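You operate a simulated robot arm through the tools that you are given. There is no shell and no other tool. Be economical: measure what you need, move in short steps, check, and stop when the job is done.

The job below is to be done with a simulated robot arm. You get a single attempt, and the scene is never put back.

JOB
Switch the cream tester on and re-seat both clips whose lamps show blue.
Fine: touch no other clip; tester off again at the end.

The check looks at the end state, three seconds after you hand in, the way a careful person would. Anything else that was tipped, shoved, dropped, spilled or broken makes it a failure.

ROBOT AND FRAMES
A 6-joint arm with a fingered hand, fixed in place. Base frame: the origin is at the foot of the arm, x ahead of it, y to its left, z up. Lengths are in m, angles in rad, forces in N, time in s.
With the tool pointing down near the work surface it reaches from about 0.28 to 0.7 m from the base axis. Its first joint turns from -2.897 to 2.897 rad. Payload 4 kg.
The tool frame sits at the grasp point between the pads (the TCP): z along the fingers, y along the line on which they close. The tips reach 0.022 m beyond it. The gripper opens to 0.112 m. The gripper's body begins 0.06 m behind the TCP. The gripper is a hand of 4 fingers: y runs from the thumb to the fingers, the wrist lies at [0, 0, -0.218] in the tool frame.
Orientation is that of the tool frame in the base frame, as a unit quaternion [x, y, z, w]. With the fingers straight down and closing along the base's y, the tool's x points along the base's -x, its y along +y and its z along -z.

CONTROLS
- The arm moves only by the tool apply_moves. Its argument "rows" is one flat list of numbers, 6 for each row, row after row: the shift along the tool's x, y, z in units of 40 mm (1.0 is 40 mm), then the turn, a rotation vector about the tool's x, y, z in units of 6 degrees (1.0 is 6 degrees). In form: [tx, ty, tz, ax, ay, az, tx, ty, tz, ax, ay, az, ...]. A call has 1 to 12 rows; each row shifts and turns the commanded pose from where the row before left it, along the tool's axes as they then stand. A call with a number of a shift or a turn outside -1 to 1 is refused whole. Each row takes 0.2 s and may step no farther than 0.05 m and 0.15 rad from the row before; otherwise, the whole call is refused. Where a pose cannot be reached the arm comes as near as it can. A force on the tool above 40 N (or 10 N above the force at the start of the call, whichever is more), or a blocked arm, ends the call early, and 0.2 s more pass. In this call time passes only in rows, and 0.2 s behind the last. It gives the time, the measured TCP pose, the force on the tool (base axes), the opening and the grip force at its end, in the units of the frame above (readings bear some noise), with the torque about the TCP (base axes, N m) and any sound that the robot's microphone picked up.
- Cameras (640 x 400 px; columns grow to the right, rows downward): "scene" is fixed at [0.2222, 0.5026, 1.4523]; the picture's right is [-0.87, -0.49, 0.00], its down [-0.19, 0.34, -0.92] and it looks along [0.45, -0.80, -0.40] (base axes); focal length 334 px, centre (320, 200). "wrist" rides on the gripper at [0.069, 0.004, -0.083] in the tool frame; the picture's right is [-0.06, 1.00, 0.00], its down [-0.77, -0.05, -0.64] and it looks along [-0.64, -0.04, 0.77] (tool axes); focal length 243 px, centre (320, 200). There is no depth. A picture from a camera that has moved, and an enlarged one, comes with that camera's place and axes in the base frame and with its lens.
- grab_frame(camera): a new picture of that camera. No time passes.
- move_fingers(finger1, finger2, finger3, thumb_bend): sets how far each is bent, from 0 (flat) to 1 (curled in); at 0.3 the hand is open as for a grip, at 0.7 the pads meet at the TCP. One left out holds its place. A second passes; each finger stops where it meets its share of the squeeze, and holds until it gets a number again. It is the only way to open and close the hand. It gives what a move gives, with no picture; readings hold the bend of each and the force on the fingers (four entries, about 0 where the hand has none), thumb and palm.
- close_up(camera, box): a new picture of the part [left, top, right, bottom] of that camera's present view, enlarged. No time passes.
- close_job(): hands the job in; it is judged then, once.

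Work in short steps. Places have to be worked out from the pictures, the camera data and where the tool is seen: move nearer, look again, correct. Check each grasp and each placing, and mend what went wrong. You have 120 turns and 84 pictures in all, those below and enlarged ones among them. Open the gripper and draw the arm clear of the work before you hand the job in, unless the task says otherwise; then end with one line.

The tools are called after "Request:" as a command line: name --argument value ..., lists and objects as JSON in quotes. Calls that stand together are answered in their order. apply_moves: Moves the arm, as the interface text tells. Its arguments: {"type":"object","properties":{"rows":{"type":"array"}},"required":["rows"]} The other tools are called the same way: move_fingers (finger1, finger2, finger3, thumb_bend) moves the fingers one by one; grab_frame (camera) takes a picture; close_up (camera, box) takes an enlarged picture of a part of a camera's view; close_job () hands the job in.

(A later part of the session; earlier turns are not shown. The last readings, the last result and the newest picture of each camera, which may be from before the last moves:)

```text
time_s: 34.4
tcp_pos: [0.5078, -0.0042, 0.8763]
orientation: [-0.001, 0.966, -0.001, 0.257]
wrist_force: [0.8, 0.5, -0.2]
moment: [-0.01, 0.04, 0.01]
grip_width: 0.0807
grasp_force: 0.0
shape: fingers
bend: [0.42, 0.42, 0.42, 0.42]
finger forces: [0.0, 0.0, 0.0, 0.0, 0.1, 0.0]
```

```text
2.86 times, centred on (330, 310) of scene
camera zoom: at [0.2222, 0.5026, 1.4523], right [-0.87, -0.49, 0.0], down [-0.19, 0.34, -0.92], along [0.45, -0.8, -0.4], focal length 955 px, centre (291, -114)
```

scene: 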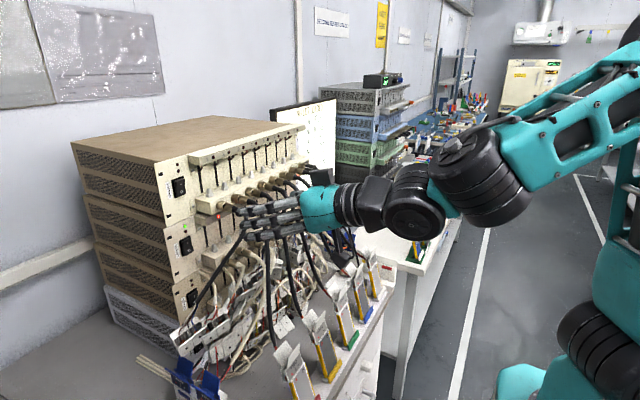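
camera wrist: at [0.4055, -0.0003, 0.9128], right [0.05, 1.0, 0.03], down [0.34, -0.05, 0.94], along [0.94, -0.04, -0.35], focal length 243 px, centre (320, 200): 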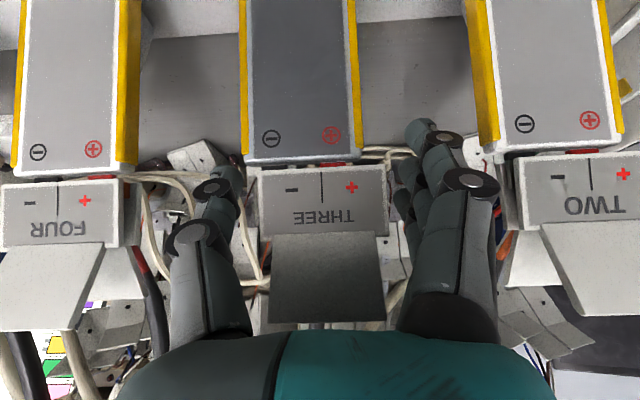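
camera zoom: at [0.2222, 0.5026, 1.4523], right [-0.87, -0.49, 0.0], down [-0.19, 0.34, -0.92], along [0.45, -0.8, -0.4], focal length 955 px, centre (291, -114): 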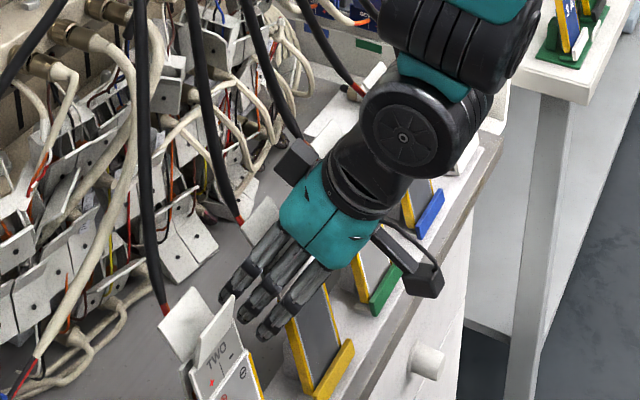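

Excellent close view. I'll enlarge the interface between clips and cells.

Request:
close_up --camera "wrist" --box '[225, 120, 417, 240]'

Request:
close_up --camera "wrist" --box '[0, 120, 192, 240]'

Request:
close_up --camera "wrist" --box '[448, 100, 640, 220]'

```text
3.33 times, centred on (321, 180) of wrist
camera zoom: at [0.4055, -0.0003, 0.9128], right [0.05, 1.0, 0.03], down [0.34, -0.05, 0.94], along [0.94, -0.04, -0.35], focal length 809 px, centre (317, 267)
```

zoom: 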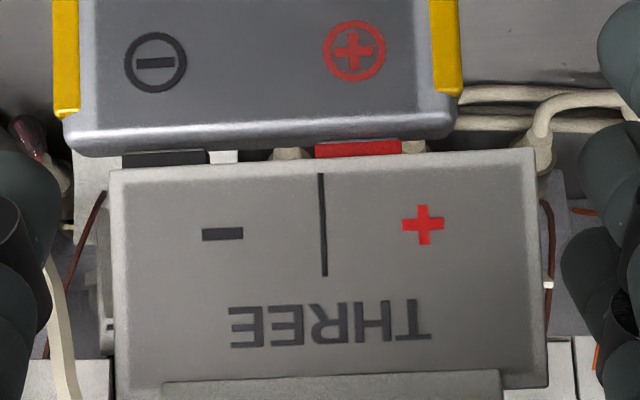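

```text
3.33 times, centred on (96, 180) of wrist
camera zoom: at [0.4055, -0.0003, 0.9128], right [0.05, 1.0, 0.03], down [0.34, -0.05, 0.94], along [0.94, -0.04, -0.35], focal length 809 px, centre (1067, 267)
```

zoom: 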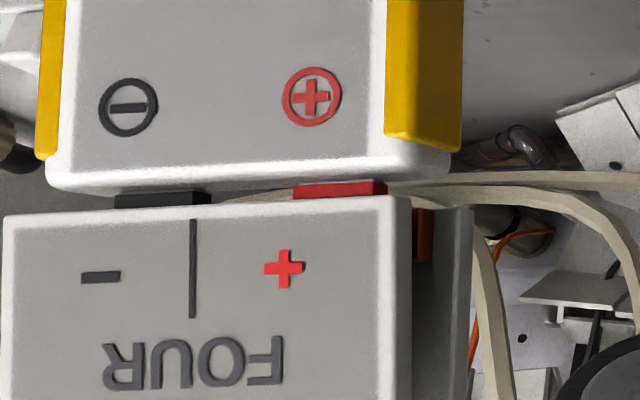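

```text
3.33 times, centred on (544, 160) of wrist
camera zoom: at [0.4055, -0.0003, 0.9128], right [0.05, 1.0, 0.03], down [0.34, -0.05, 0.94], along [0.94, -0.04, -0.35], focal length 809 px, centre (-427, 333)
```

zoom: 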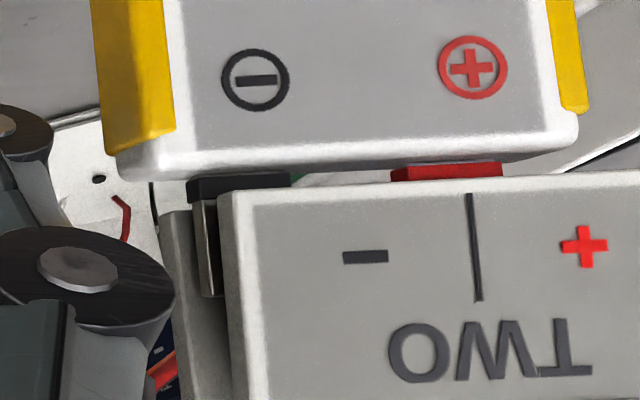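

Now it's clear: the cell has two tabs (black −, red +), and THREE's clip is about 7.4 mm too far toward +y (its divider should sit midway between the tabs). TWO's is about 9 mm off the same way. I'll close gently on THREE's sides.

Request:
move_fingers --finger1 0.5 --finger2 0.53 --finger3 0.5 --thumb_bend 0.53

Request:
grab_frame --camera "wrist"

```text
time_s: 35.4
tcp_pos: [0.5074, -0.0049, 0.8765]
orientation: [0.0, 0.966, -0.001, 0.257]
wrist_force: [0.0, 0.0, -0.5]
moment: [-0.01, -0.02, 0.03]
grip_width: 0.0541
grasp_force: 0.6
shape: fingers
bend: [0.5, 0.52, 0.5, 0.53]
finger forces: [0.0, 0.2, 0.0, 0.1, 0.1, 0.0]
```

```text
42 pictures are left
camera wrist: at [0.4055, -0.0003, 0.9131], right [0.05, 1.0, 0.03], down [0.34, -0.05, 0.94], along [0.94, -0.04, -0.35], focal length 243 px, centre (320, 200)
```

wrist: 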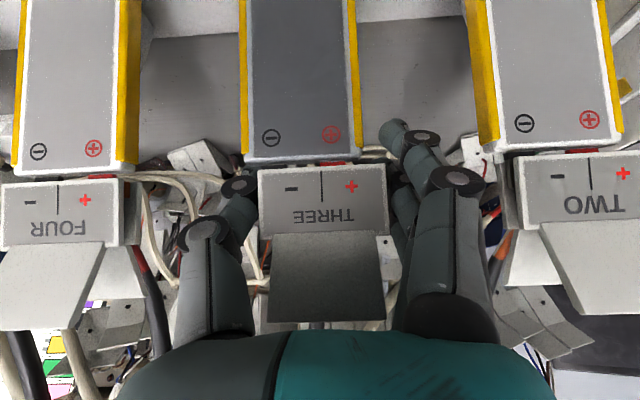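

Middle finger and thumb just touch (width 0.054). Squeeze a bit more to get a hold.

Request:
move_fingers --finger1 0.52 --finger2 0.57 --finger3 0.52 --thumb_bend 0.57

Request:
close_up --camera "wrist" --box '[225, 120, 417, 240]'

```text
time_s: 36.4
tcp_pos: [0.5065, -0.0043, 0.8745]
orientation: [-0.001, 0.966, 0.0, 0.258]
wrist_force: [0.4, -0.2, -0.6]
moment: [-0.02, 0.01, -0.03]
grip_width: 0.0492
grasp_force: 2.0
shape: fingers
bend: [0.52, 0.54, 0.52, 0.55]
finger forces: [0.0, 1.5, 0.0, 0.0, 1.9, 0.1]
```

```text
3.33 times, centred on (321, 180) of wrist
camera zoom: at [0.4055, -0.0003, 0.9131], right [0.05, 1.0, 0.03], down [0.34, -0.05, 0.94], along [0.94, -0.04, -0.35], focal length 809 px, centre (317, 267)
```

zoom: 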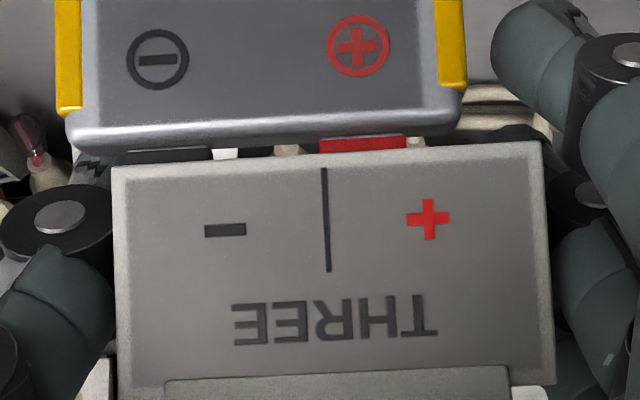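

Held at ~2 N. Try a first lateral shift of 4 mm toward −y and look.

Request:
apply_moves --rows '[0, -0.05, 0, 0, 0, 0, 0, -0.05, 0, 0, 0, 0]'

Request:
close_up --camera "wrist" --box '[225, 120, 417, 240]'

```text
time_s: 37.0
tcp_pos: [0.5074, -0.0101, 0.8771]
orientation: [0.0, 0.966, -0.001, 0.257]
wrist_force: [0.3, 0.9, -0.2]
moment: [0.03, 0.03, -0.01]
grip_width: 0.0492
grasp_force: 1.6
shape: fingers
bend: [0.52, 0.54, 0.52, 0.55]
finger forces: [0.0, 1.5, 0.0, 0.1, 1.5, 0.0]
```

```text
3.33 times, centred on (321, 180) of wrist
camera zoom: at [0.4057, -0.0042, 0.9136], right [0.05, 1.0, 0.03], down [0.34, -0.05, 0.94], along [0.94, -0.04, -0.35], focal length 809 px, centre (317, 267)
```

zoom: 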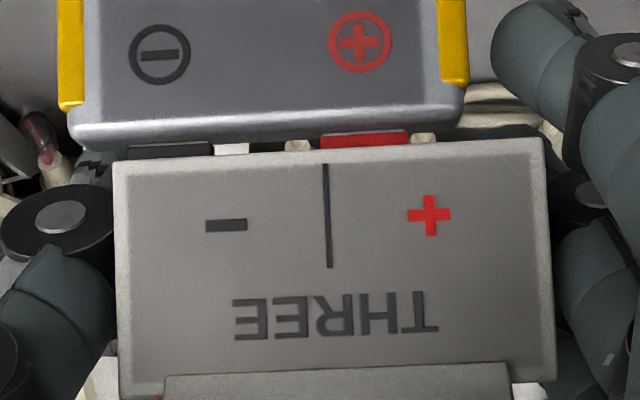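

The cell seems to have moved along with the clip — it's loose in its stand. I'll check the full view and other cameras.

Request:
grab_frame --camera "wrist"

Request:
close_up --camera "scene" --box '[290, 280, 402, 360]'

```text
39 pictures are left
camera wrist: at [0.4057, -0.0042, 0.9136], right [0.05, 1.0, 0.03], down [0.34, -0.05, 0.94], along [0.94, -0.04, -0.35], focal length 243 px, centre (320, 200)
```

wrist: 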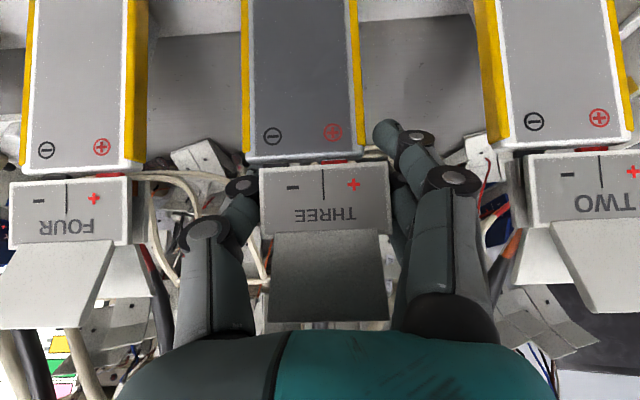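

```text
5.00 times, centred on (346, 320) of scene
camera zoom: at [0.2222, 0.5026, 1.4523], right [-0.87, -0.49, 0.0], down [-0.19, 0.34, -0.92], along [0.45, -0.8, -0.4], focal length 1671 px, centre (190, -400)
```

zoom: 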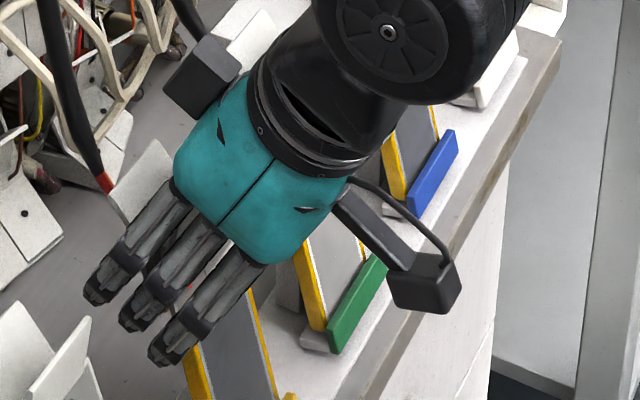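

Confirmed: the cell leans along with its clip, so sideways pushing is wrong; the flaps must be squeezed to open the clip. I'll move back 4 mm to restore the cell, then release.

Request:
apply_moves --rows '[0, 0.05, 0, 0, 0, 0, 0, 0.05, 0, 0, 0, 0]'

Request:
move_fingers --finger1 0.42 --finger2 0.42 --finger3 0.42 --thumb_bend 0.42

Request:
grab_frame --camera "wrist"

```text
time_s: 37.6
tcp_pos: [0.5074, -0.0037, 0.8757]
orientation: [0.0, 0.966, 0.0, 0.258]
wrist_force: [0.0, -0.6, -0.1]
moment: [0.01, 0.03, 0.01]
grip_width: 0.0493
grasp_force: 1.4
shape: fingers
bend: [0.52, 0.54, 0.52, 0.55]
finger forces: [0.0, 1.3, 0.1, 0.1, 1.8, 0.1]
```

```text
time_s: 38.6
tcp_pos: [0.5065, -0.0044, 0.8769]
orientation: [-0.001, 0.967, -0.001, 0.257]
wrist_force: [0.4, -0.3, -0.3]
moment: [-0.01, 0.0, 0.0]
grip_width: 0.0794
grasp_force: 0.0
shape: fingers
bend: [0.42, 0.42, 0.42, 0.42]
finger forces: [0.0, 0.0, 0.0, 0.1, 0.0, 0.1]
```

```text
37 pictures are left
camera wrist: at [0.4059, 0.0001, 0.9136], right [0.05, 1.0, 0.03], down [0.34, -0.05, 0.94], along [0.94, -0.04, -0.35], focal length 243 px, centre (320, 200)
```

wrist: 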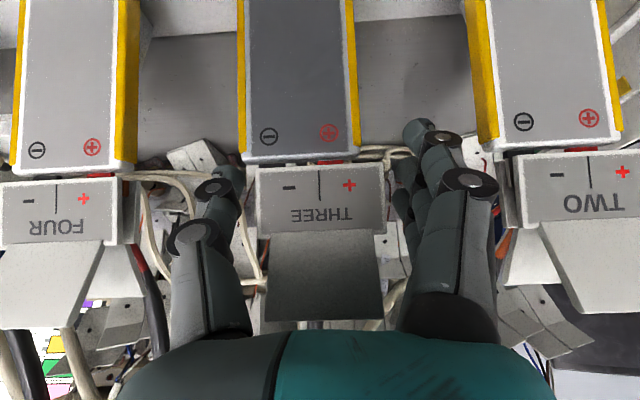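

The cell came back (within 1 mm). The flaps: front tip at about (0.511, 0.904), back tip at (0.542, 0.906), with the lead about 20 mm behind (x≈0.567, y≈−0.013). I'll pinch the flaps front-to-back, thumb behind and offset to +y of the lead. First back out and raise.

Request:
apply_moves --rows '[-0.17, 0, -0.595, 0, 0, 0, -0.17, 0, -0.595, 0, 0, 0, -0.17, 0, -0.595, 0, 0, 0, -0.17, 0, -0.595, 0, 0, 0, 0, 0, -0.9, 0, 0, 0, 0, 0, -0.6, 0, 1, 0, 0, 0, 0, 0, 1, 0, 0, 0, 0, 0, 1, 0, 0, 0, 0, 0, 1, 0]'

Request:
apply_moves --rows '[0, 0, 0, 0, 0, -1, 0, 0, 0, 0, 0, -1, 0, 0, 0, 0, 0, -1, 0, 0, 0, 0, 0, -1, 0, 0, 0, 0, 0, -1, 0, 0, 0, 0, 0, -1, 0, 0, 0, 0, 0, -1, 0, 0, 0, 0, 0, -1, 0, 0, 0, 0, 0, -1, 0, 0, 0, 0, 0, -1, 0, 0, 0, 0, 0, -1, 0, 0, 0, 0, 0, -1]'

```text
time_s: 40.6
tcp_pos: [0.4534, -0.0045, 1.0254]
orientation: [-0.001, 0.999, -0.001, 0.05]
wrist_force: [0.4, -0.2, -0.2]
moment: [0.01, -0.01, -0.01]
grip_width: 0.0796
grasp_force: 0.2
shape: fingers
bend: [0.42, 0.42, 0.42, 0.42]
finger forces: [0.1, 0.1, 0.0, 0.0, 0.1, 0.1]
```

```text
time_s: 43.2
tcp_pos: [0.4541, -0.0053, 1.0245]
orientation: [-0.589, 0.806, -0.03, 0.04]
wrist_force: [-0.7, 0.4, -0.5]
moment: [0.0, -0.02, 0.03]
grip_width: 0.0795
grasp_force: 0.1
shape: fingers
bend: [0.42, 0.42, 0.42, 0.42]
finger forces: [0.0, 0.1, 0.0, 0.0, 0.1, 0.0]
```

Three more rows complete the 90° turn; set the thumb and middle finger to about 54 mm and keep the other two wider.

Request:
apply_moves --rows '[0, 0, 0, 0, 0, -1, 0, 0, 0, 0, 0, -1, 0, 0, 0, 0, 0, -1]'

Request:
move_fingers --finger1 0.4 --finger2 0.52 --finger3 0.4 --thumb_bend 0.52

Request:
grab_frame --camera "wrist"

Request:
close_up --camera "scene" --box '[250, 220, 410, 380]'

```text
time_s: 44.0
tcp_pos: [0.4501, 0.0513, 1.0243]
orientation: [-0.702, 0.711, -0.036, 0.036]
wrist_force: [0.2, -1.0, -0.5]
moment: [-0.02, -0.01, 0.01]
grip_width: 0.0791
grasp_force: 0.1
shape: fingers
bend: [0.42, 0.42, 0.42, 0.42]
finger forces: [0.0, 0.0, 0.0, 0.0, 0.0, 0.1]
out of reach, approached as far as the arm can: row 2, 3
```

```text
time_s: 45.0
tcp_pos: [0.4503, 0.0514, 1.0241]
orientation: [-0.701, 0.712, -0.035, 0.036]
wrist_force: [0.8, 0.1, 0.2]
moment: [-0.02, -0.02, -0.01]
grip_width: 0.0686
grasp_force: 0.1
shape: fingers
bend: [0.4, 0.52, 0.4, 0.52]
finger forces: [0.1, 0.1, 0.0, 0.1, 0.1, 0.1]
```

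```text
36 pictures are left
camera wrist: at [0.4361, -0.0177, 1.1058], right [-0.99, 0.08, -0.1], down [0.0, 0.76, 0.65], along [0.13, 0.64, -0.76], focal length 243 px, centre (320, 200)
```

wrist: 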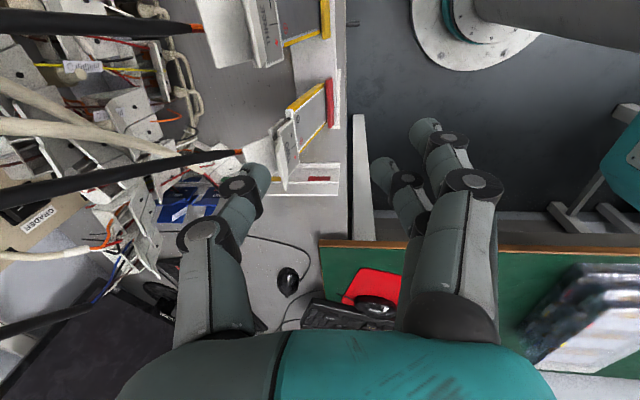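

```text
2.50 times, centred on (330, 300) of scene
camera zoom: at [0.2222, 0.5026, 1.4523], right [-0.87, -0.49, 0.0], down [-0.19, 0.34, -0.92], along [0.45, -0.8, -0.4], focal length 835 px, centre (295, -50)
```

zoom: 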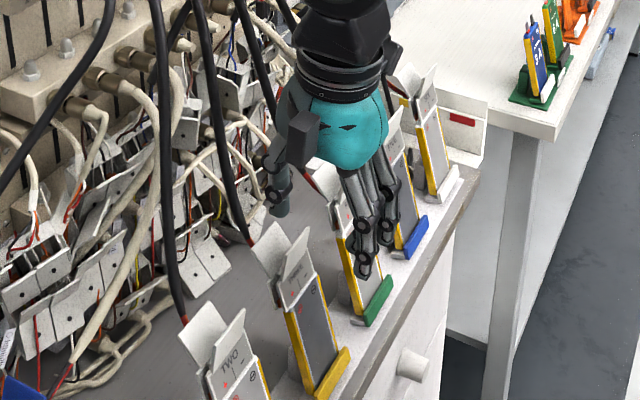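

This orientation suits TWO (y≈0.106) well, so I'll do TWO first. Enlarge it from this side view.

Request:
close_up --camera "wrist" --box '[200, 70, 360, 210]'

```text
2.86 times, centred on (280, 140) of wrist
camera zoom: at [0.4361, -0.0177, 1.1058], right [-0.99, 0.08, -0.1], down [0.0, 0.76, 0.65], along [0.13, 0.64, -0.76], focal length 693 px, centre (434, 371)
```

zoom: 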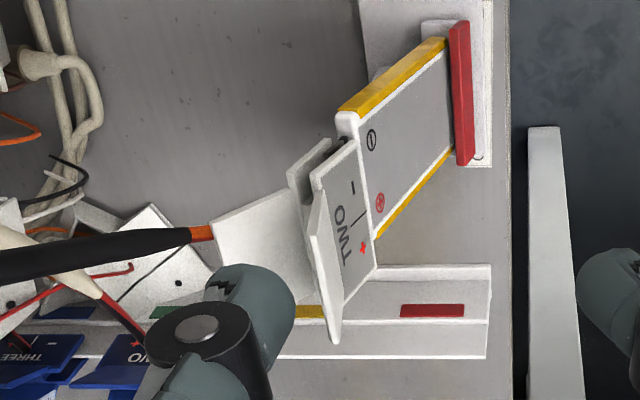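

TWO's geometry from here agrees: back flap tip at about (0.54, 0.087–0.126), lead attached at about (0.556, 0.103) and running off to −y. I'll move above the flaps at (0.5275, 0.118, 0.96).

Request:
apply_moves --rows '[-0.56, -0.59, 0.6, 0, 0, 0, -0.56, -0.59, 0.6, 0, 0, 0, -0.56, -0.59, 0.6, 0, 0, 0]'

Request:
grab_frame --camera "wrist"

Request:
close_up --camera "scene" --box '[220, 270, 380, 400]'

```text
time_s: 45.8
tcp_pos: [0.5271, 0.1182, 0.9603]
orientation: [0.707, -0.705, 0.037, -0.036]
wrist_force: [0.3, -0.8, -0.1]
moment: [-0.03, 0.02, 0.0]
grip_width: 0.0688
grasp_force: 0.1
shape: fingers
bend: [0.4, 0.52, 0.4, 0.52]
finger forces: [0.1, 0.0, 0.0, 0.1, 0.1, 0.0]
```

```text
33 pictures are left
camera wrist: at [0.5148, 0.0497, 1.0419], right [-0.99, 0.06, -0.1], down [-0.02, 0.77, 0.64], along [0.12, 0.64, -0.76], focal length 243 px, centre (320, 200)
```

wrist: 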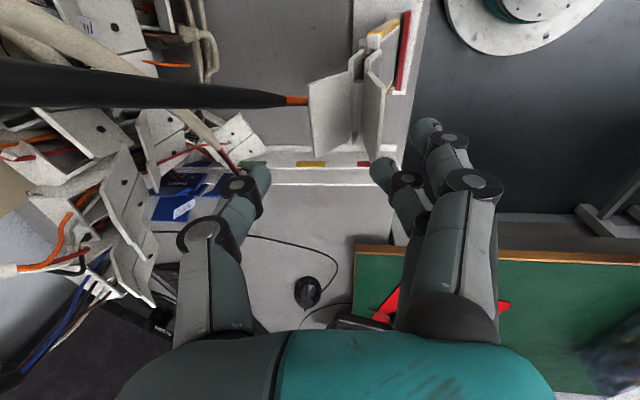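

```text
3.08 times, centred on (300, 335) of scene
camera zoom: at [0.2222, 0.5026, 1.4523], right [-0.87, -0.49, 0.0], down [-0.19, 0.34, -0.92], along [0.45, -0.8, -0.4], focal length 1028 px, centre (382, -215)
```

zoom: 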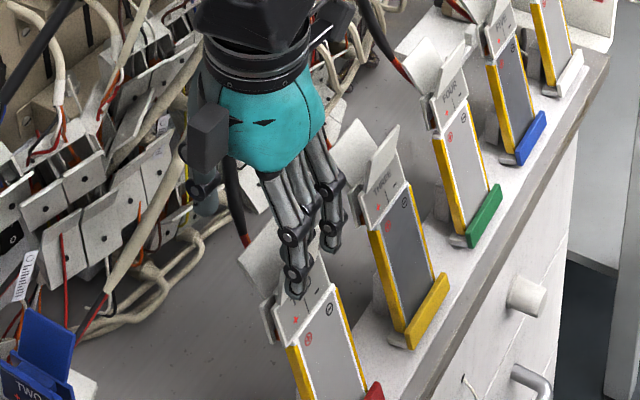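

Thumb is behind and the middle finger in front, straddling the flaps. Descend about 4 cm, then look.

Request:
apply_moves --rows '[0, 0.05, 0.5, 0, 0, 0, 0, 0.05, 0.5, 0, 0, 0]'

Request:
grab_frame --camera "wrist"

```text
time_s: 46.4
tcp_pos: [0.5273, 0.1193, 0.9198]
orientation: [-0.706, 0.707, -0.036, 0.035]
wrist_force: [0.7, -0.2, -0.2]
moment: [0.01, 0.0, 0.02]
grip_width: 0.0687
grasp_force: 0.1
shape: fingers
bend: [0.4, 0.52, 0.4, 0.52]
finger forces: [0.0, 0.0, 0.0, 0.0, 0.0, 0.1]
```

```text
31 pictures are left
camera wrist: at [0.5143, 0.0496, 1.0012], right [-0.99, 0.06, -0.1], down [-0.02, 0.77, 0.64], along [0.12, 0.64, -0.76], focal length 243 px, centre (320, 200)
```

wrist: 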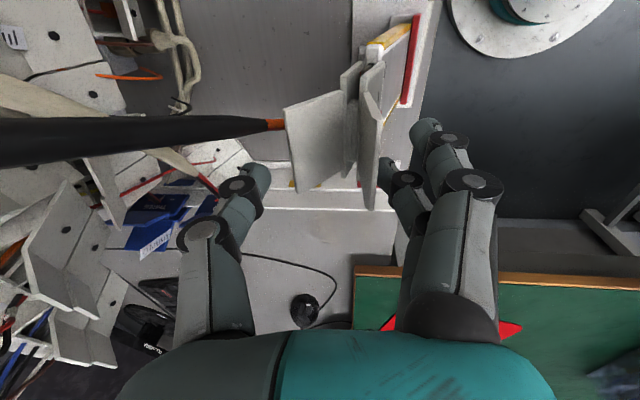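

Geometry confirmed: back flap tip x≈0.540, front ≈0.505. Descend the last 22 mm with a 4 mm shift toward the front to centre the pinch.

Request:
apply_moves --rows '[0.025, 0.08, 0.27, 0, 0, 0, 0.025, 0.08, 0.27, 0, 0, 0]'

Request:
move_fingers --finger2 0.58 --thumb_bend 0.58

Request:
close_up --camera "wrist" --box '[200, 60, 480, 260]'

```text
time_s: 47.0
tcp_pos: [0.5232, 0.1166, 0.8974]
orientation: [0.707, -0.705, 0.037, -0.035]
wrist_force: [0.2, -0.4, 0.1]
moment: [-0.01, -0.02, -0.02]
grip_width: 0.069
grasp_force: 0.0
shape: fingers
bend: [0.4, 0.52, 0.4, 0.52]
finger forces: [0.1, 0.1, 0.1, 0.0, 0.1, 0.1]
```

```text
time_s: 48.0
tcp_pos: [0.5228, 0.1163, 0.8977]
orientation: [0.707, -0.706, 0.036, -0.036]
wrist_force: [-1.7, 0.6, 0.0]
moment: [0.0, 0.09, 0.02]
grip_width: 0.0616
grasp_force: 0.6
shape: fingers
bend: [0.4, 0.54, 0.4, 0.57]
finger forces: [0.0, 1.8, 0.0, 0.1, 0.0, 0.0]
```

```text
2.00 times, centred on (340, 160) of wrist
camera zoom: at [0.5104, 0.0476, 0.9796], right [-0.99, 0.06, -0.1], down [-0.02, 0.77, 0.64], along [0.12, 0.64, -0.76], focal length 485 px, centre (280, 280)
```

zoom: 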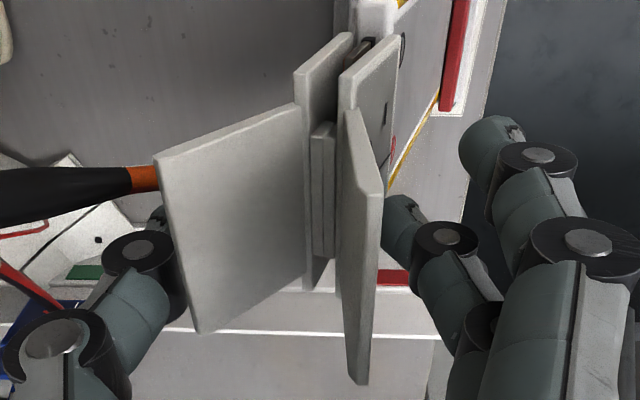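

The front finger touches the front flap first (1.8 N), and the thumb is still short. Shift 3 mm toward −x to relieve, then close the thumb further.

Request:
apply_moves --rows '[0, 0.075, 0, 0, 0, 0]'

Request:
move_fingers --thumb_bend 0.64

Request:
move_fingers --finger2 0.62 --thumb_bend 0.68

Request:
close_up --camera "wrist" --box '[200, 60, 480, 260]'

```text
time_s: 48.4
tcp_pos: [0.5212, 0.1159, 0.8964]
orientation: [-0.706, 0.706, -0.036, 0.036]
wrist_force: [-0.5, 0.0, 0.8]
moment: [0.02, 0.03, -0.02]
grip_width: 0.062
grasp_force: 0.6
shape: fingers
bend: [0.4, 0.55, 0.4, 0.57]
finger forces: [0.0, 0.8, 0.0, 0.0, 0.0, 0.1]
```

```text
time_s: 49.4
tcp_pos: [0.5205, 0.1173, 0.8972]
orientation: [0.706, -0.706, 0.037, -0.035]
wrist_force: [0.4, -0.7, -0.9]
moment: [-0.01, 0.05, 0.0]
grip_width: 0.0534
grasp_force: 1.4
shape: fingers
bend: [0.4, 0.55, 0.4, 0.63]
finger forces: [0.0, 1.3, 0.0, 0.1, 1.0, 0.0]
```

```text
time_s: 50.4
tcp_pos: [0.5204, 0.1166, 0.8976]
orientation: [0.707, -0.706, 0.036, -0.035]
wrist_force: [-2.2, -0.5, -0.3]
moment: [0.0, 0.13, 0.0]
grip_width: 0.0494
grasp_force: 3.0
shape: fingers
bend: [0.4, 0.56, 0.4, 0.67]
finger forces: [0.0, 4.1, 0.0, 0.1, 2.2, 0.0]
```

```text
2.00 times, centred on (340, 160) of wrist
camera zoom: at [0.5075, 0.0478, 0.9791], right [-0.99, 0.06, -0.1], down [-0.02, 0.77, 0.64], along [0.12, 0.64, -0.76], focal length 485 px, centre (280, 280)
```

zoom: 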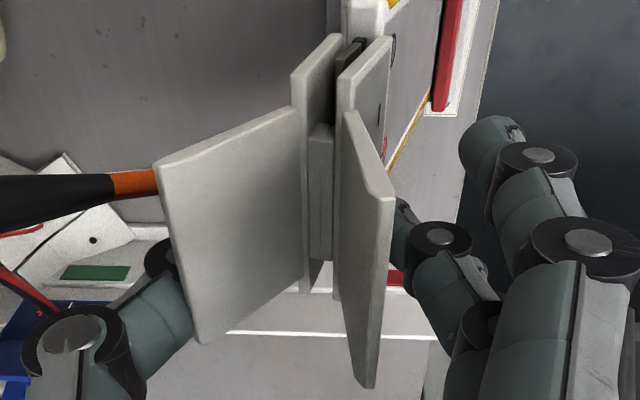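

Both sides are in contact now. Squeeze further to open the jaws.

Request:
move_fingers --finger2 0.7 --thumb_bend 0.8

Request:
close_up --camera "wrist" --box '[200, 60, 480, 260]'

```text
time_s: 51.4
tcp_pos: [0.5207, 0.1167, 0.8981]
orientation: [0.707, -0.706, 0.037, -0.036]
wrist_force: [-2.2, 0.1, -0.6]
moment: [0.01, 0.18, -0.04]
grip_width: 0.0393
grasp_force: 7.2
shape: fingers
bend: [0.4, 0.57, 0.4, 0.76]
finger forces: [0.0, 8.4, 0.1, 0.0, 5.9, 0.0]
```

```text
2.00 times, centred on (340, 160) of wrist
camera zoom: at [0.5075, 0.0478, 0.9791], right [-0.99, 0.06, -0.1], down [-0.02, 0.77, 0.64], along [0.12, 0.64, -0.76], focal length 485 px, centre (280, 280)
```

zoom: 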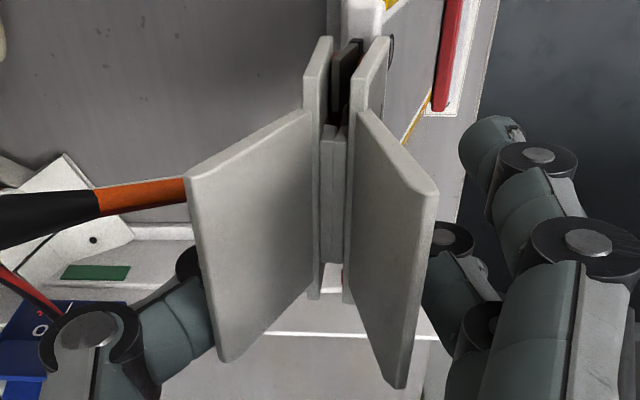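

The clip merely tilted forward as a whole, because the thumb travelled more. I'll shift the hand 7 mm toward +x to re-centre, then squeeze more.

Request:
apply_moves --rows '[0, -0.09, 0, 0, 0, 0, 0, -0.085, 0, 0, 0, 0]'

Request:
move_fingers --finger2 0.8 --thumb_bend 0.8

Request:
close_up --camera "wrist" --box '[200, 60, 480, 260]'

```text
time_s: 52.0
tcp_pos: [0.5258, 0.1162, 0.8981]
orientation: [0.707, -0.705, 0.036, -0.034]
wrist_force: [-11.0, -0.4, 0.2]
moment: [0.01, 0.41, -0.02]
grip_width: 0.0374
grasp_force: 9.0
shape: fingers
bend: [0.4, 0.56, 0.4, 0.76]
finger forces: [0.0, 13.8, 0.0, 0.0, 5.1, 0.0]
```

```text
time_s: 53.0
tcp_pos: [0.5272, 0.1162, 0.8977]
orientation: [0.707, -0.706, 0.036, -0.036]
wrist_force: [-6.0, 0.3, 0.4]
moment: [0.01, 0.33, 0.01]
grip_width: 0.037
grasp_force: 7.6
shape: fingers
bend: [0.4, 0.55, 0.4, 0.77]
finger forces: [0.0, 10.2, 0.1, 0.1, 4.6, 0.0]
```

```text
2.00 times, centred on (340, 160) of wrist
camera zoom: at [0.5144, 0.0478, 0.9802], right [-0.99, 0.06, -0.1], down [-0.02, 0.77, 0.64], along [0.12, 0.64, -0.76], focal length 485 px, centre (280, 280)
```

zoom: 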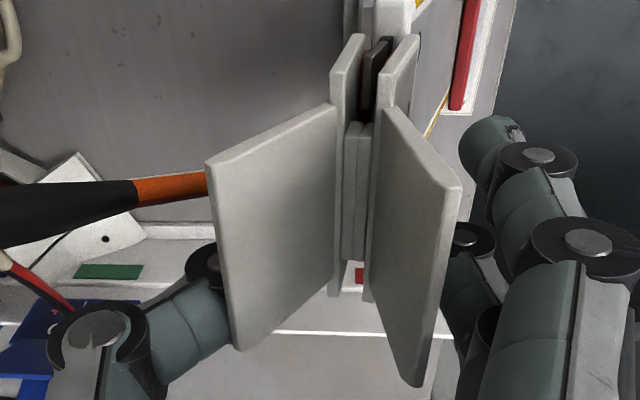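

The front fingertip is pressing below the clip's pivot (on the label plate), so the clip rotates instead of opening. Release, raise 16 mm so only the flap tips are pinched.

Request:
move_fingers --finger2 0.5 --thumb_bend 0.55

Request:
apply_moves --rows '[0, 0, -0.2, 0, 0, 0, 0, 0, -0.2, 0, 0, 0]'

Request:
grab_frame --camera "wrist"

Request:
close_up --camera "scene" --box '[220, 300, 380, 400]'

```text
time_s: 54.0
tcp_pos: [0.5265, 0.1163, 0.8992]
orientation: [0.707, -0.706, 0.036, -0.036]
wrist_force: [-0.6, 0.4, 0.2]
moment: [0.0, 0.0, -0.03]
grip_width: 0.0637
grasp_force: 0.1
shape: fingers
bend: [0.4, 0.49, 0.4, 0.55]
finger forces: [0.1, 0.5, 0.1, 0.0, 0.0, 0.0]
```

```text
time_s: 54.6
tcp_pos: [0.5254, 0.1156, 0.9144]
orientation: [0.707, -0.706, 0.036, -0.036]
wrist_force: [0.6, 1.0, -0.1]
moment: [-0.01, -0.02, -0.01]
grip_width: 0.0638
grasp_force: 0.1
shape: fingers
bend: [0.4, 0.5, 0.4, 0.55]
finger forces: [0.0, 0.1, 0.1, 0.0, 0.0, 0.1]
```

```text
26 pictures are left
camera wrist: at [0.513, 0.0475, 0.9957], right [-0.99, 0.06, -0.1], down [-0.02, 0.77, 0.64], along [0.12, 0.64, -0.76], focal length 243 px, centre (320, 200)
```

wrist: 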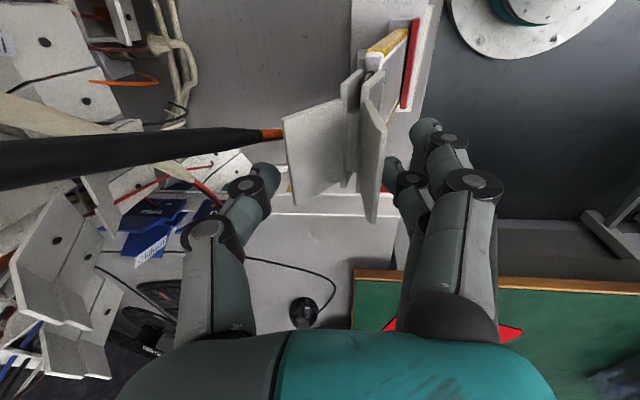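

```text
4.00 times, centred on (300, 350) of scene
camera zoom: at [0.2222, 0.5026, 1.4523], right [-0.87, -0.49, 0.0], down [-0.19, 0.34, -0.92], along [0.45, -0.8, -0.4], focal length 1336 px, centre (400, -400)
```

zoom: 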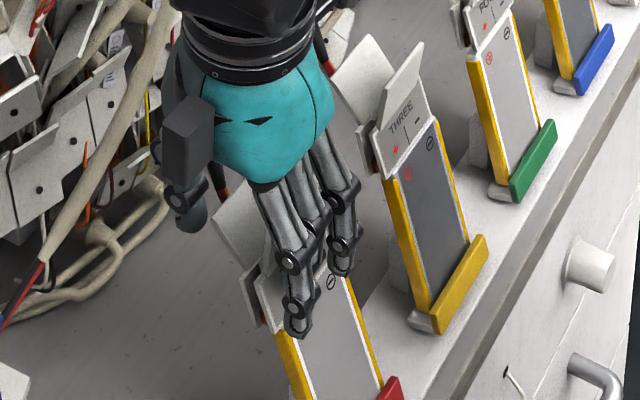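

The clip sprang back upright when released. Raise another 4 mm, shift 3 mm to the front to centre, and pinch step by step.

Request:
apply_moves --rows '[0, 0.07, -0.1, 0, 0, 0]'

Request:
move_fingers --finger2 0.6 --thumb_bend 0.62

Request:
move_fingers --finger2 0.66 --thumb_bend 0.68

Request:
close_up --camera "wrist" --box '[200, 60, 480, 260]'

```text
time_s: 55.0
tcp_pos: [0.522, 0.1168, 0.9174]
orientation: [0.707, -0.706, 0.037, -0.035]
wrist_force: [-0.5, 0.2, -0.1]
moment: [-0.04, -0.01, -0.01]
grip_width: 0.0637
grasp_force: 0.1
shape: fingers
bend: [0.4, 0.5, 0.4, 0.55]
finger forces: [0.0, 0.0, 0.1, 0.1, 0.1, 0.0]
```

```text
time_s: 56.0
tcp_pos: [0.5231, 0.1172, 0.9176]
orientation: [0.707, -0.705, 0.036, -0.036]
wrist_force: [-0.9, -0.5, -0.5]
moment: [-0.02, 0.06, 0.0]
grip_width: 0.0564
grasp_force: 1.8
shape: fingers
bend: [0.4, 0.57, 0.4, 0.61]
finger forces: [0.0, 1.9, 0.1, 0.0, 1.4, 0.0]
```

```text
time_s: 57.0
tcp_pos: [0.5232, 0.1165, 0.9184]
orientation: [0.707, -0.706, 0.037, -0.035]
wrist_force: [-0.6, 0.0, -0.3]
moment: [-0.01, 0.08, -0.01]
grip_width: 0.053
grasp_force: 5.6
shape: fingers
bend: [0.4, 0.56, 0.4, 0.66]
finger forces: [0.1, 6.6, 0.1, 0.1, 5.1, 0.1]
```

```text
2.00 times, centred on (340, 160) of wrist
camera zoom: at [0.5096, 0.0476, 0.9993], right [-0.99, 0.06, -0.1], down [-0.02, 0.77, 0.64], along [0.12, 0.64, -0.76], focal length 485 px, centre (280, 280)
```

zoom: 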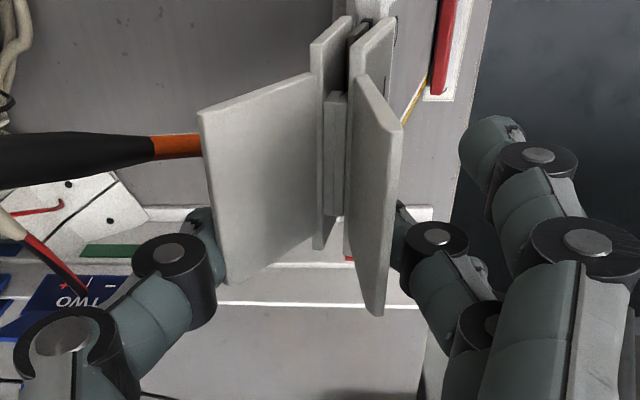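

Now balanced (6.6 / 5.1 N) at the flap tips. Squeeze harder.

Request:
move_fingers --finger2 0.76 --thumb_bend 0.78

Request:
close_up --camera "wrist" --box '[200, 60, 480, 260]'

```text
time_s: 58.0
tcp_pos: [0.5232, 0.1161, 0.9177]
orientation: [0.707, -0.706, 0.035, -0.035]
wrist_force: [-1.2, 0.4, -0.1]
moment: [0.01, 0.12, -0.02]
grip_width: 0.0434
grasp_force: 8.2
shape: fingers
bend: [0.4, 0.55, 0.4, 0.73]
finger forces: [0.0, 9.0, 0.0, 0.0, 6.8, 0.1]
```

```text
2.00 times, centred on (340, 160) of wrist
camera zoom: at [0.5096, 0.0476, 0.9993], right [-0.99, 0.06, -0.1], down [-0.02, 0.77, 0.64], along [0.12, 0.64, -0.76], focal length 485 px, centre (280, 280)
```

zoom: 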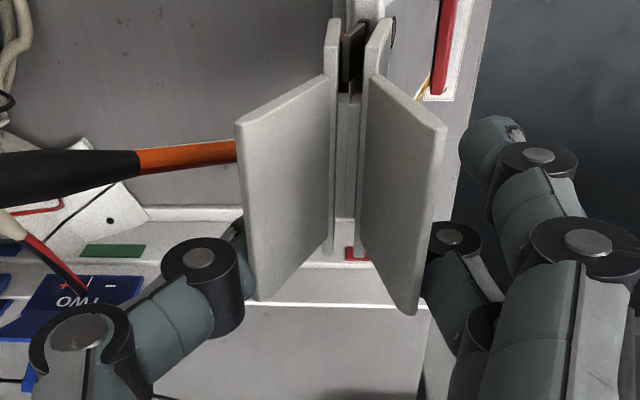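

The clip still tilts because the thumb outpushes the single finger. Add the other two fingers on the front flap and squeeze again.

Request:
move_fingers --finger1 0.75 --finger2 0.8 --finger3 0.75 --thumb_bend 0.85

Request:
close_up --camera "wrist" --box '[200, 60, 480, 260]'

```text
time_s: 59.0
tcp_pos: [0.5219, 0.1164, 0.9176]
orientation: [0.706, -0.706, 0.036, -0.036]
wrist_force: [-5.0, 0.0, 0.0]
moment: [0.05, 0.2, -0.16]
grip_width: 0.0233
grasp_force: 15.2
shape: fingers
bend: [0.54, 0.57, 0.75, 0.77]
finger forces: [8.8, 8.4, 0.1, 0.0, 12.8, 0.0]
```

```text
2.00 times, centred on (340, 160) of wrist
camera zoom: at [0.5095, 0.0476, 0.9993], right [-0.99, 0.06, -0.1], down [-0.02, 0.77, 0.64], along [0.12, 0.64, -0.76], focal length 485 px, centre (280, 280)
```

zoom: 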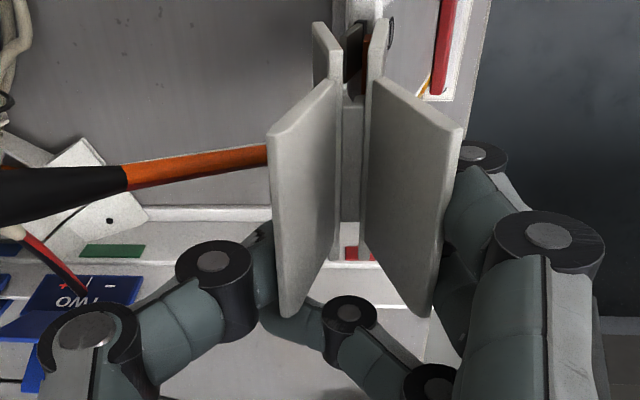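

Now the flaps are closing (thumb 12.8 N, two fingers ~8.6 N each) and the jaws look parted from the tab. I'll move the idle finger 3 away, nudge +x 3 mm to straighten, and inspect the jaws.

Request:
move_fingers --finger3 0.4

Request:
apply_moves --rows '[0, -0.08, 0, 0, 0, 0]'

Request:
close_up --camera "wrist" --box '[300, 40, 460, 160]'

```text
time_s: 60.0
tcp_pos: [0.5227, 0.1157, 0.917]
orientation: [0.707, -0.705, 0.037, -0.035]
wrist_force: [-3.3, 1.1, 0.1]
moment: [0.07, 0.24, -0.18]
grip_width: 0.0232
grasp_force: 14.9
shape: fingers
bend: [0.54, 0.57, 0.4, 0.77]
finger forces: [8.8, 8.4, 0.0, 0.0, 12.8, 0.0]
```

```text
time_s: 60.4
tcp_pos: [0.5253, 0.1167, 0.9169]
orientation: [0.708, -0.705, 0.036, -0.035]
wrist_force: [-5.7, 0.3, -1.5]
moment: [-0.01, 0.37, -0.2]
grip_width: 0.0234
grasp_force: 15.5
shape: fingers
bend: [0.54, 0.57, 0.4, 0.77]
finger forces: [9.2, 8.6, 0.1, 0.0, 12.2, 0.0]
```

```text
3.33 times, centred on (380, 100) of wrist
camera zoom: at [0.5125, 0.0476, 0.9998], right [-0.99, 0.06, -0.1], down [-0.02, 0.77, 0.64], along [0.12, 0.64, -0.76], focal length 809 px, centre (120, 533)
```

zoom: 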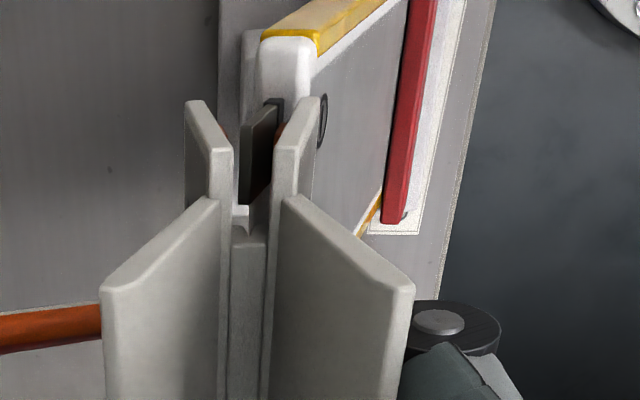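

The jaws are open; the tab is free of the back plate and lightly against the front one (−5.7 N in x). Shift 6 mm toward −x to centre the jaws on the tab, then slide 5 mm toward −y and check.

Request:
apply_moves --rows '[0, 0.075, 0, 0, 0, 0, 0, 0.075, 0, 0, 0, 0, 0.06, 0, 0, 0, 0, 0, 0.065, 0, 0, 0, 0, 0]'

Request:
close_up --camera "wrist" --box '[300, 40, 460, 160]'

```text
time_s: 61.4
tcp_pos: [0.5208, 0.1102, 0.9177]
orientation: [0.707, -0.706, 0.036, -0.034]
wrist_force: [-1.5, 1.5, 0.5]
moment: [0.04, 0.09, -0.08]
grip_width: 0.0223
grasp_force: 15.8
shape: fingers
bend: [0.55, 0.57, 0.4, 0.78]
finger forces: [8.6, 8.6, 0.0, 0.0, 14.0, 0.0]
```

```text
3.33 times, centred on (380, 100) of wrist
camera zoom: at [0.5071, 0.0424, 0.9993], right [-0.99, 0.06, -0.1], down [-0.02, 0.77, 0.64], along [0.12, 0.64, -0.76], focal length 809 px, centre (120, 533)
```

zoom: 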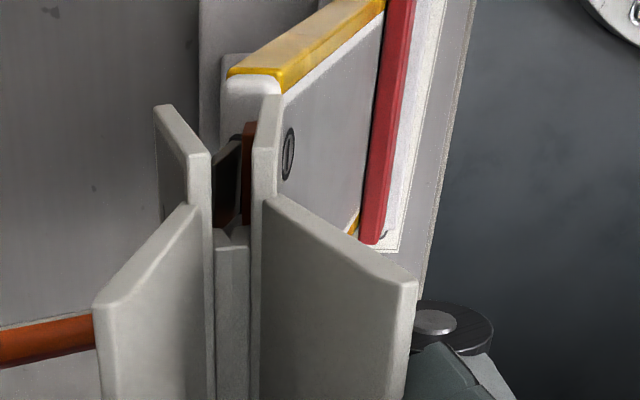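

The clip slides over the tabs and the cell stays put. Slide about 2.5 mm more (7.5 total), then check before release.

Request:
apply_moves --rows '[0.063, 0, 0, 0, 0, 0]'

Request:
move_fingers --finger1 0.5 --finger2 0.5 --finger3 0.4 --thumb_bend 0.58

Request:
close_up --camera "scene" --box '[170, 110, 362, 230]'

Request:
grab_frame --camera "wrist"

```text
time_s: 61.8
tcp_pos: [0.5196, 0.1093, 0.9181]
orientation: [0.707, -0.705, 0.036, -0.036]
wrist_force: [-1.9, 0.7, -0.2]
moment: [0.01, 0.07, -0.06]
grip_width: 0.022
grasp_force: 15.0
shape: fingers
bend: [0.55, 0.57, 0.4, 0.78]
finger forces: [8.5, 8.4, 0.1, 0.0, 14.1, 0.0]
```

```text
time_s: 62.8
tcp_pos: [0.5196, 0.108, 0.9181]
orientation: [0.707, -0.705, 0.036, -0.036]
wrist_force: [0.4, -0.1, 0.2]
moment: [0.02, -0.02, 0.01]
grip_width: 0.0478
grasp_force: 0.0
shape: fingers
bend: [0.5, 0.5, 0.4, 0.57]
finger forces: [0.1, 0.0, 0.1, 0.1, 0.0, 0.0]
```

```text
3.33 times, centred on (266, 170) of scene
camera zoom: at [0.2222, 0.5026, 1.4523], right [-0.87, -0.49, 0.0], down [-0.19, 0.34, -0.92], along [0.45, -0.8, -0.4], focal length 1114 px, centre (500, 300)
```

zoom: 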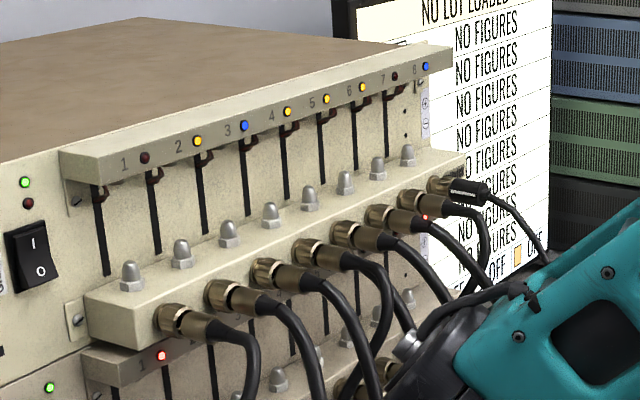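

```text
18 pictures are left
camera wrist: at [0.507, 0.0399, 0.9993], right [-0.99, 0.06, -0.1], down [-0.02, 0.77, 0.64], along [0.12, 0.64, -0.76], focal length 243 px, centre (320, 200)
```

wrist: 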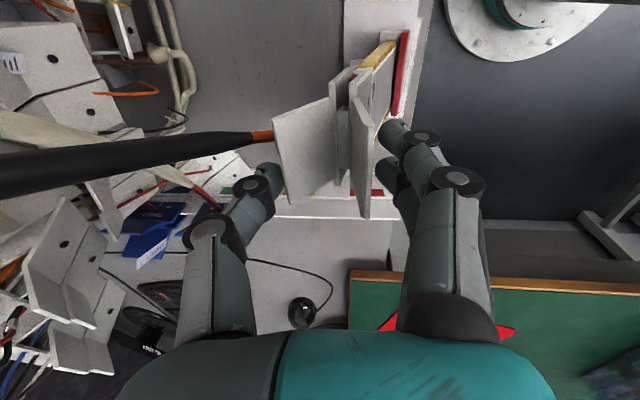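

Lamp 2 is now yellow: TWO is seated. Next THREE: lift, retreat slightly, go to its y while un-yawing 10° (reach limit), then check the pose.

Request:
move_fingers --finger1 0.46 --finger2 0.47 --thumb_bend 0.52

Request:
apply_moves --rows '[0, 0, -0.5, 0, 0, 0, 0, 0, -0.8, 0, 0, 0, 0, 0.4, -0.5, 0, 0, 0, 0, 0.8, 0, 0, 0, 0, 0.8, 0, 0, 0, 0, 0.8, 0.85, 0, 0, 0, 0, 0.9, 0.85, 0, 0, 0, 0, 0]'

```text
time_s: 63.8
tcp_pos: [0.5195, 0.1087, 0.9187]
orientation: [0.707, -0.705, 0.036, -0.036]
wrist_force: [0.3, 0.5, 0.6]
moment: [0.02, 0.0, 0.02]
grip_width: 0.0594
grasp_force: 0.0
shape: fingers
bend: [0.46, 0.47, 0.4, 0.52]
finger forces: [0.1, 0.0, 0.0, 0.0, 0.0, 0.0]
```

```text
time_s: 65.4
tcp_pos: [0.4554, 0.0099, 0.9823]
orientation: [-0.64, 0.767, -0.032, 0.039]
wrist_force: [-1.0, 0.0, -0.1]
moment: [-0.03, 0.03, 0.02]
grip_width: 0.0594
grasp_force: 0.0
shape: fingers
bend: [0.46, 0.47, 0.4, 0.52]
finger forces: [0.0, 0.0, 0.0, 0.0, 0.0, 0.0]
```

Pose is good (yaw 80°). Move above THREE's flaps at (0.522, 0.008, 0.965) and look.

Request:
apply_moves --rows '[-0.12, -0.8, 0.295, 0, 0, 0, -0.12, -0.8, 0.295, 0, 0, 0]'

Request:
grab_frame --camera "wrist"

```text
time_s: 66.0
tcp_pos: [0.5219, 0.0078, 0.9661]
orientation: [-0.641, 0.766, -0.033, 0.039]
wrist_force: [0.5, 0.2, 0.9]
moment: [0.02, 0.01, 0.01]
grip_width: 0.0597
grasp_force: 0.1
shape: fingers
bend: [0.46, 0.47, 0.4, 0.52]
finger forces: [0.0, 0.0, 0.0, 0.0, 0.1, 0.0]
```

```text
17 pictures are left
camera wrist: at [0.4979, -0.0592, 1.0467], right [-0.97, 0.24, -0.1], down [0.12, 0.75, 0.66], along [0.23, 0.62, -0.75], focal length 243 px, centre (320, 200)
```

wrist: 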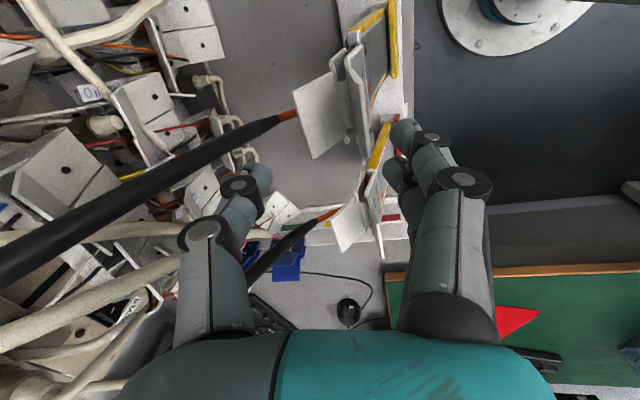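

THREE's back flap tip is at x≈0.536, y −0.027…+0.020, with the lead near the centre; I'll aim the hand at y=0.013 so the thumb passes beside it, and descend to z≈0.918.

Request:
apply_moves --rows '[-0.045, 0.095, 0.595, 0, 0, 0, -0.045, 0.095, 0.595, 0, 0, 0]'

Request:
grab_frame --camera "wrist"

```text
time_s: 66.6
tcp_pos: [0.521, 0.013, 0.9171]
orientation: [-0.641, 0.766, -0.033, 0.04]
wrist_force: [-1.3, 0.3, 0.3]
moment: [0.01, 0.04, 0.01]
grip_width: 0.0596
grasp_force: 0.1
shape: fingers
bend: [0.46, 0.47, 0.4, 0.52]
finger forces: [0.0, 0.1, 0.0, 0.0, 0.0, 0.0]
```

```text
16 pictures are left
camera wrist: at [0.4956, -0.0545, 0.9984], right [-0.97, 0.24, -0.1], down [0.12, 0.75, 0.66], along [0.23, 0.62, -0.75], focal length 243 px, centre (320, 200)
```

wrist: 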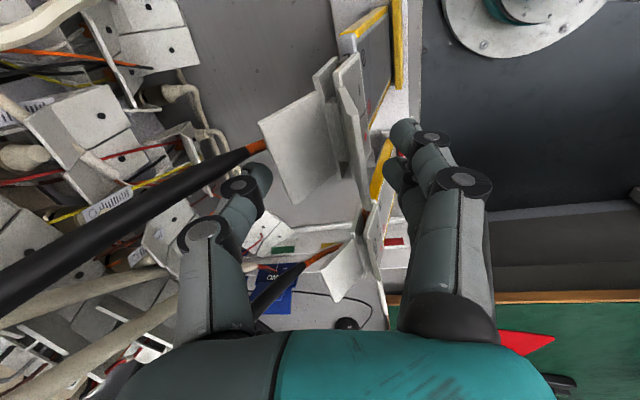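

Straddling well with no contact. Pinch in stages.

Request:
move_fingers --finger1 0.56 --finger2 0.57 --thumb_bend 0.61

Request:
move_fingers --finger1 0.66 --finger2 0.66 --thumb_bend 0.72

Request:
close_up --camera "wrist" --box '[200, 60, 480, 260]'

```text
time_s: 67.6
tcp_pos: [0.5209, 0.0112, 0.9175]
orientation: [-0.64, 0.766, -0.033, 0.038]
wrist_force: [-0.7, -0.3, -0.3]
moment: [0.01, -0.01, -0.03]
grip_width: 0.0354
grasp_force: 0.2
shape: fingers
bend: [0.56, 0.55, 0.4, 0.61]
finger forces: [0.1, 0.3, 0.0, 0.1, 0.1, 0.0]
```

```text
time_s: 68.6
tcp_pos: [0.5211, 0.0131, 0.9165]
orientation: [-0.642, 0.766, -0.032, 0.037]
wrist_force: [-3.6, -0.5, -0.2]
moment: [0.01, 0.13, -0.04]
grip_width: 0.0242
grasp_force: 8.1
shape: fingers
bend: [0.6, 0.58, 0.4, 0.69]
finger forces: [3.9, 5.6, 0.0, 0.0, 6.7, 0.1]
```

```text
2.00 times, centred on (340, 160) of wrist
camera zoom: at [0.4955, -0.0544, 0.9985], right [-0.97, 0.24, -0.1], down [0.12, 0.75, 0.66], along [0.23, 0.62, -0.75], focal length 485 px, centre (280, 280)
```

zoom: 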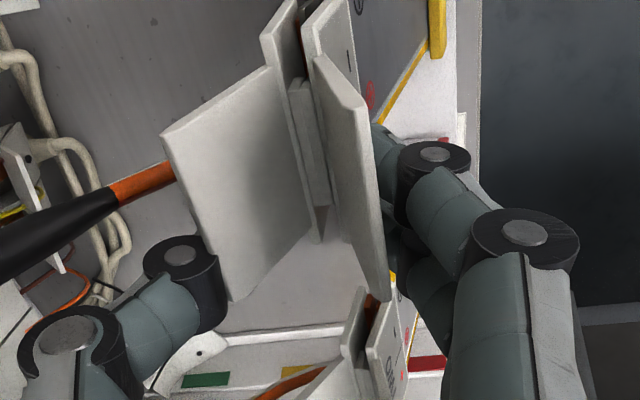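

Good balanced contact. Squeeze fully as with TWO and inspect the jaws.

Request:
move_fingers --finger1 0.75 --finger2 0.8 --thumb_bend 0.85

Request:
close_up --camera "wrist" --box '[270, 30, 430, 150]'

```text
time_s: 69.6
tcp_pos: [0.5203, 0.0133, 0.917]
orientation: [-0.641, 0.766, -0.033, 0.038]
wrist_force: [-5.6, -0.2, 0.5]
moment: [-0.03, 0.32, -0.13]
grip_width: 0.0187
grasp_force: 16.3
shape: fingers
bend: [0.6, 0.58, 0.4, 0.75]
finger forces: [9.3, 9.7, 0.0, 0.0, 13.7, 0.0]
```

```text
3.33 times, centred on (350, 90) of wrist
camera zoom: at [0.4954, -0.0544, 0.9986], right [-0.97, 0.24, -0.1], down [0.12, 0.75, 0.66], along [0.23, 0.62, -0.75], focal length 809 px, centre (220, 567)
```

zoom: 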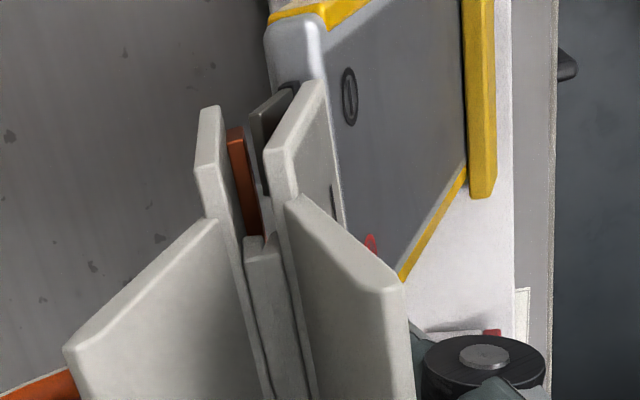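

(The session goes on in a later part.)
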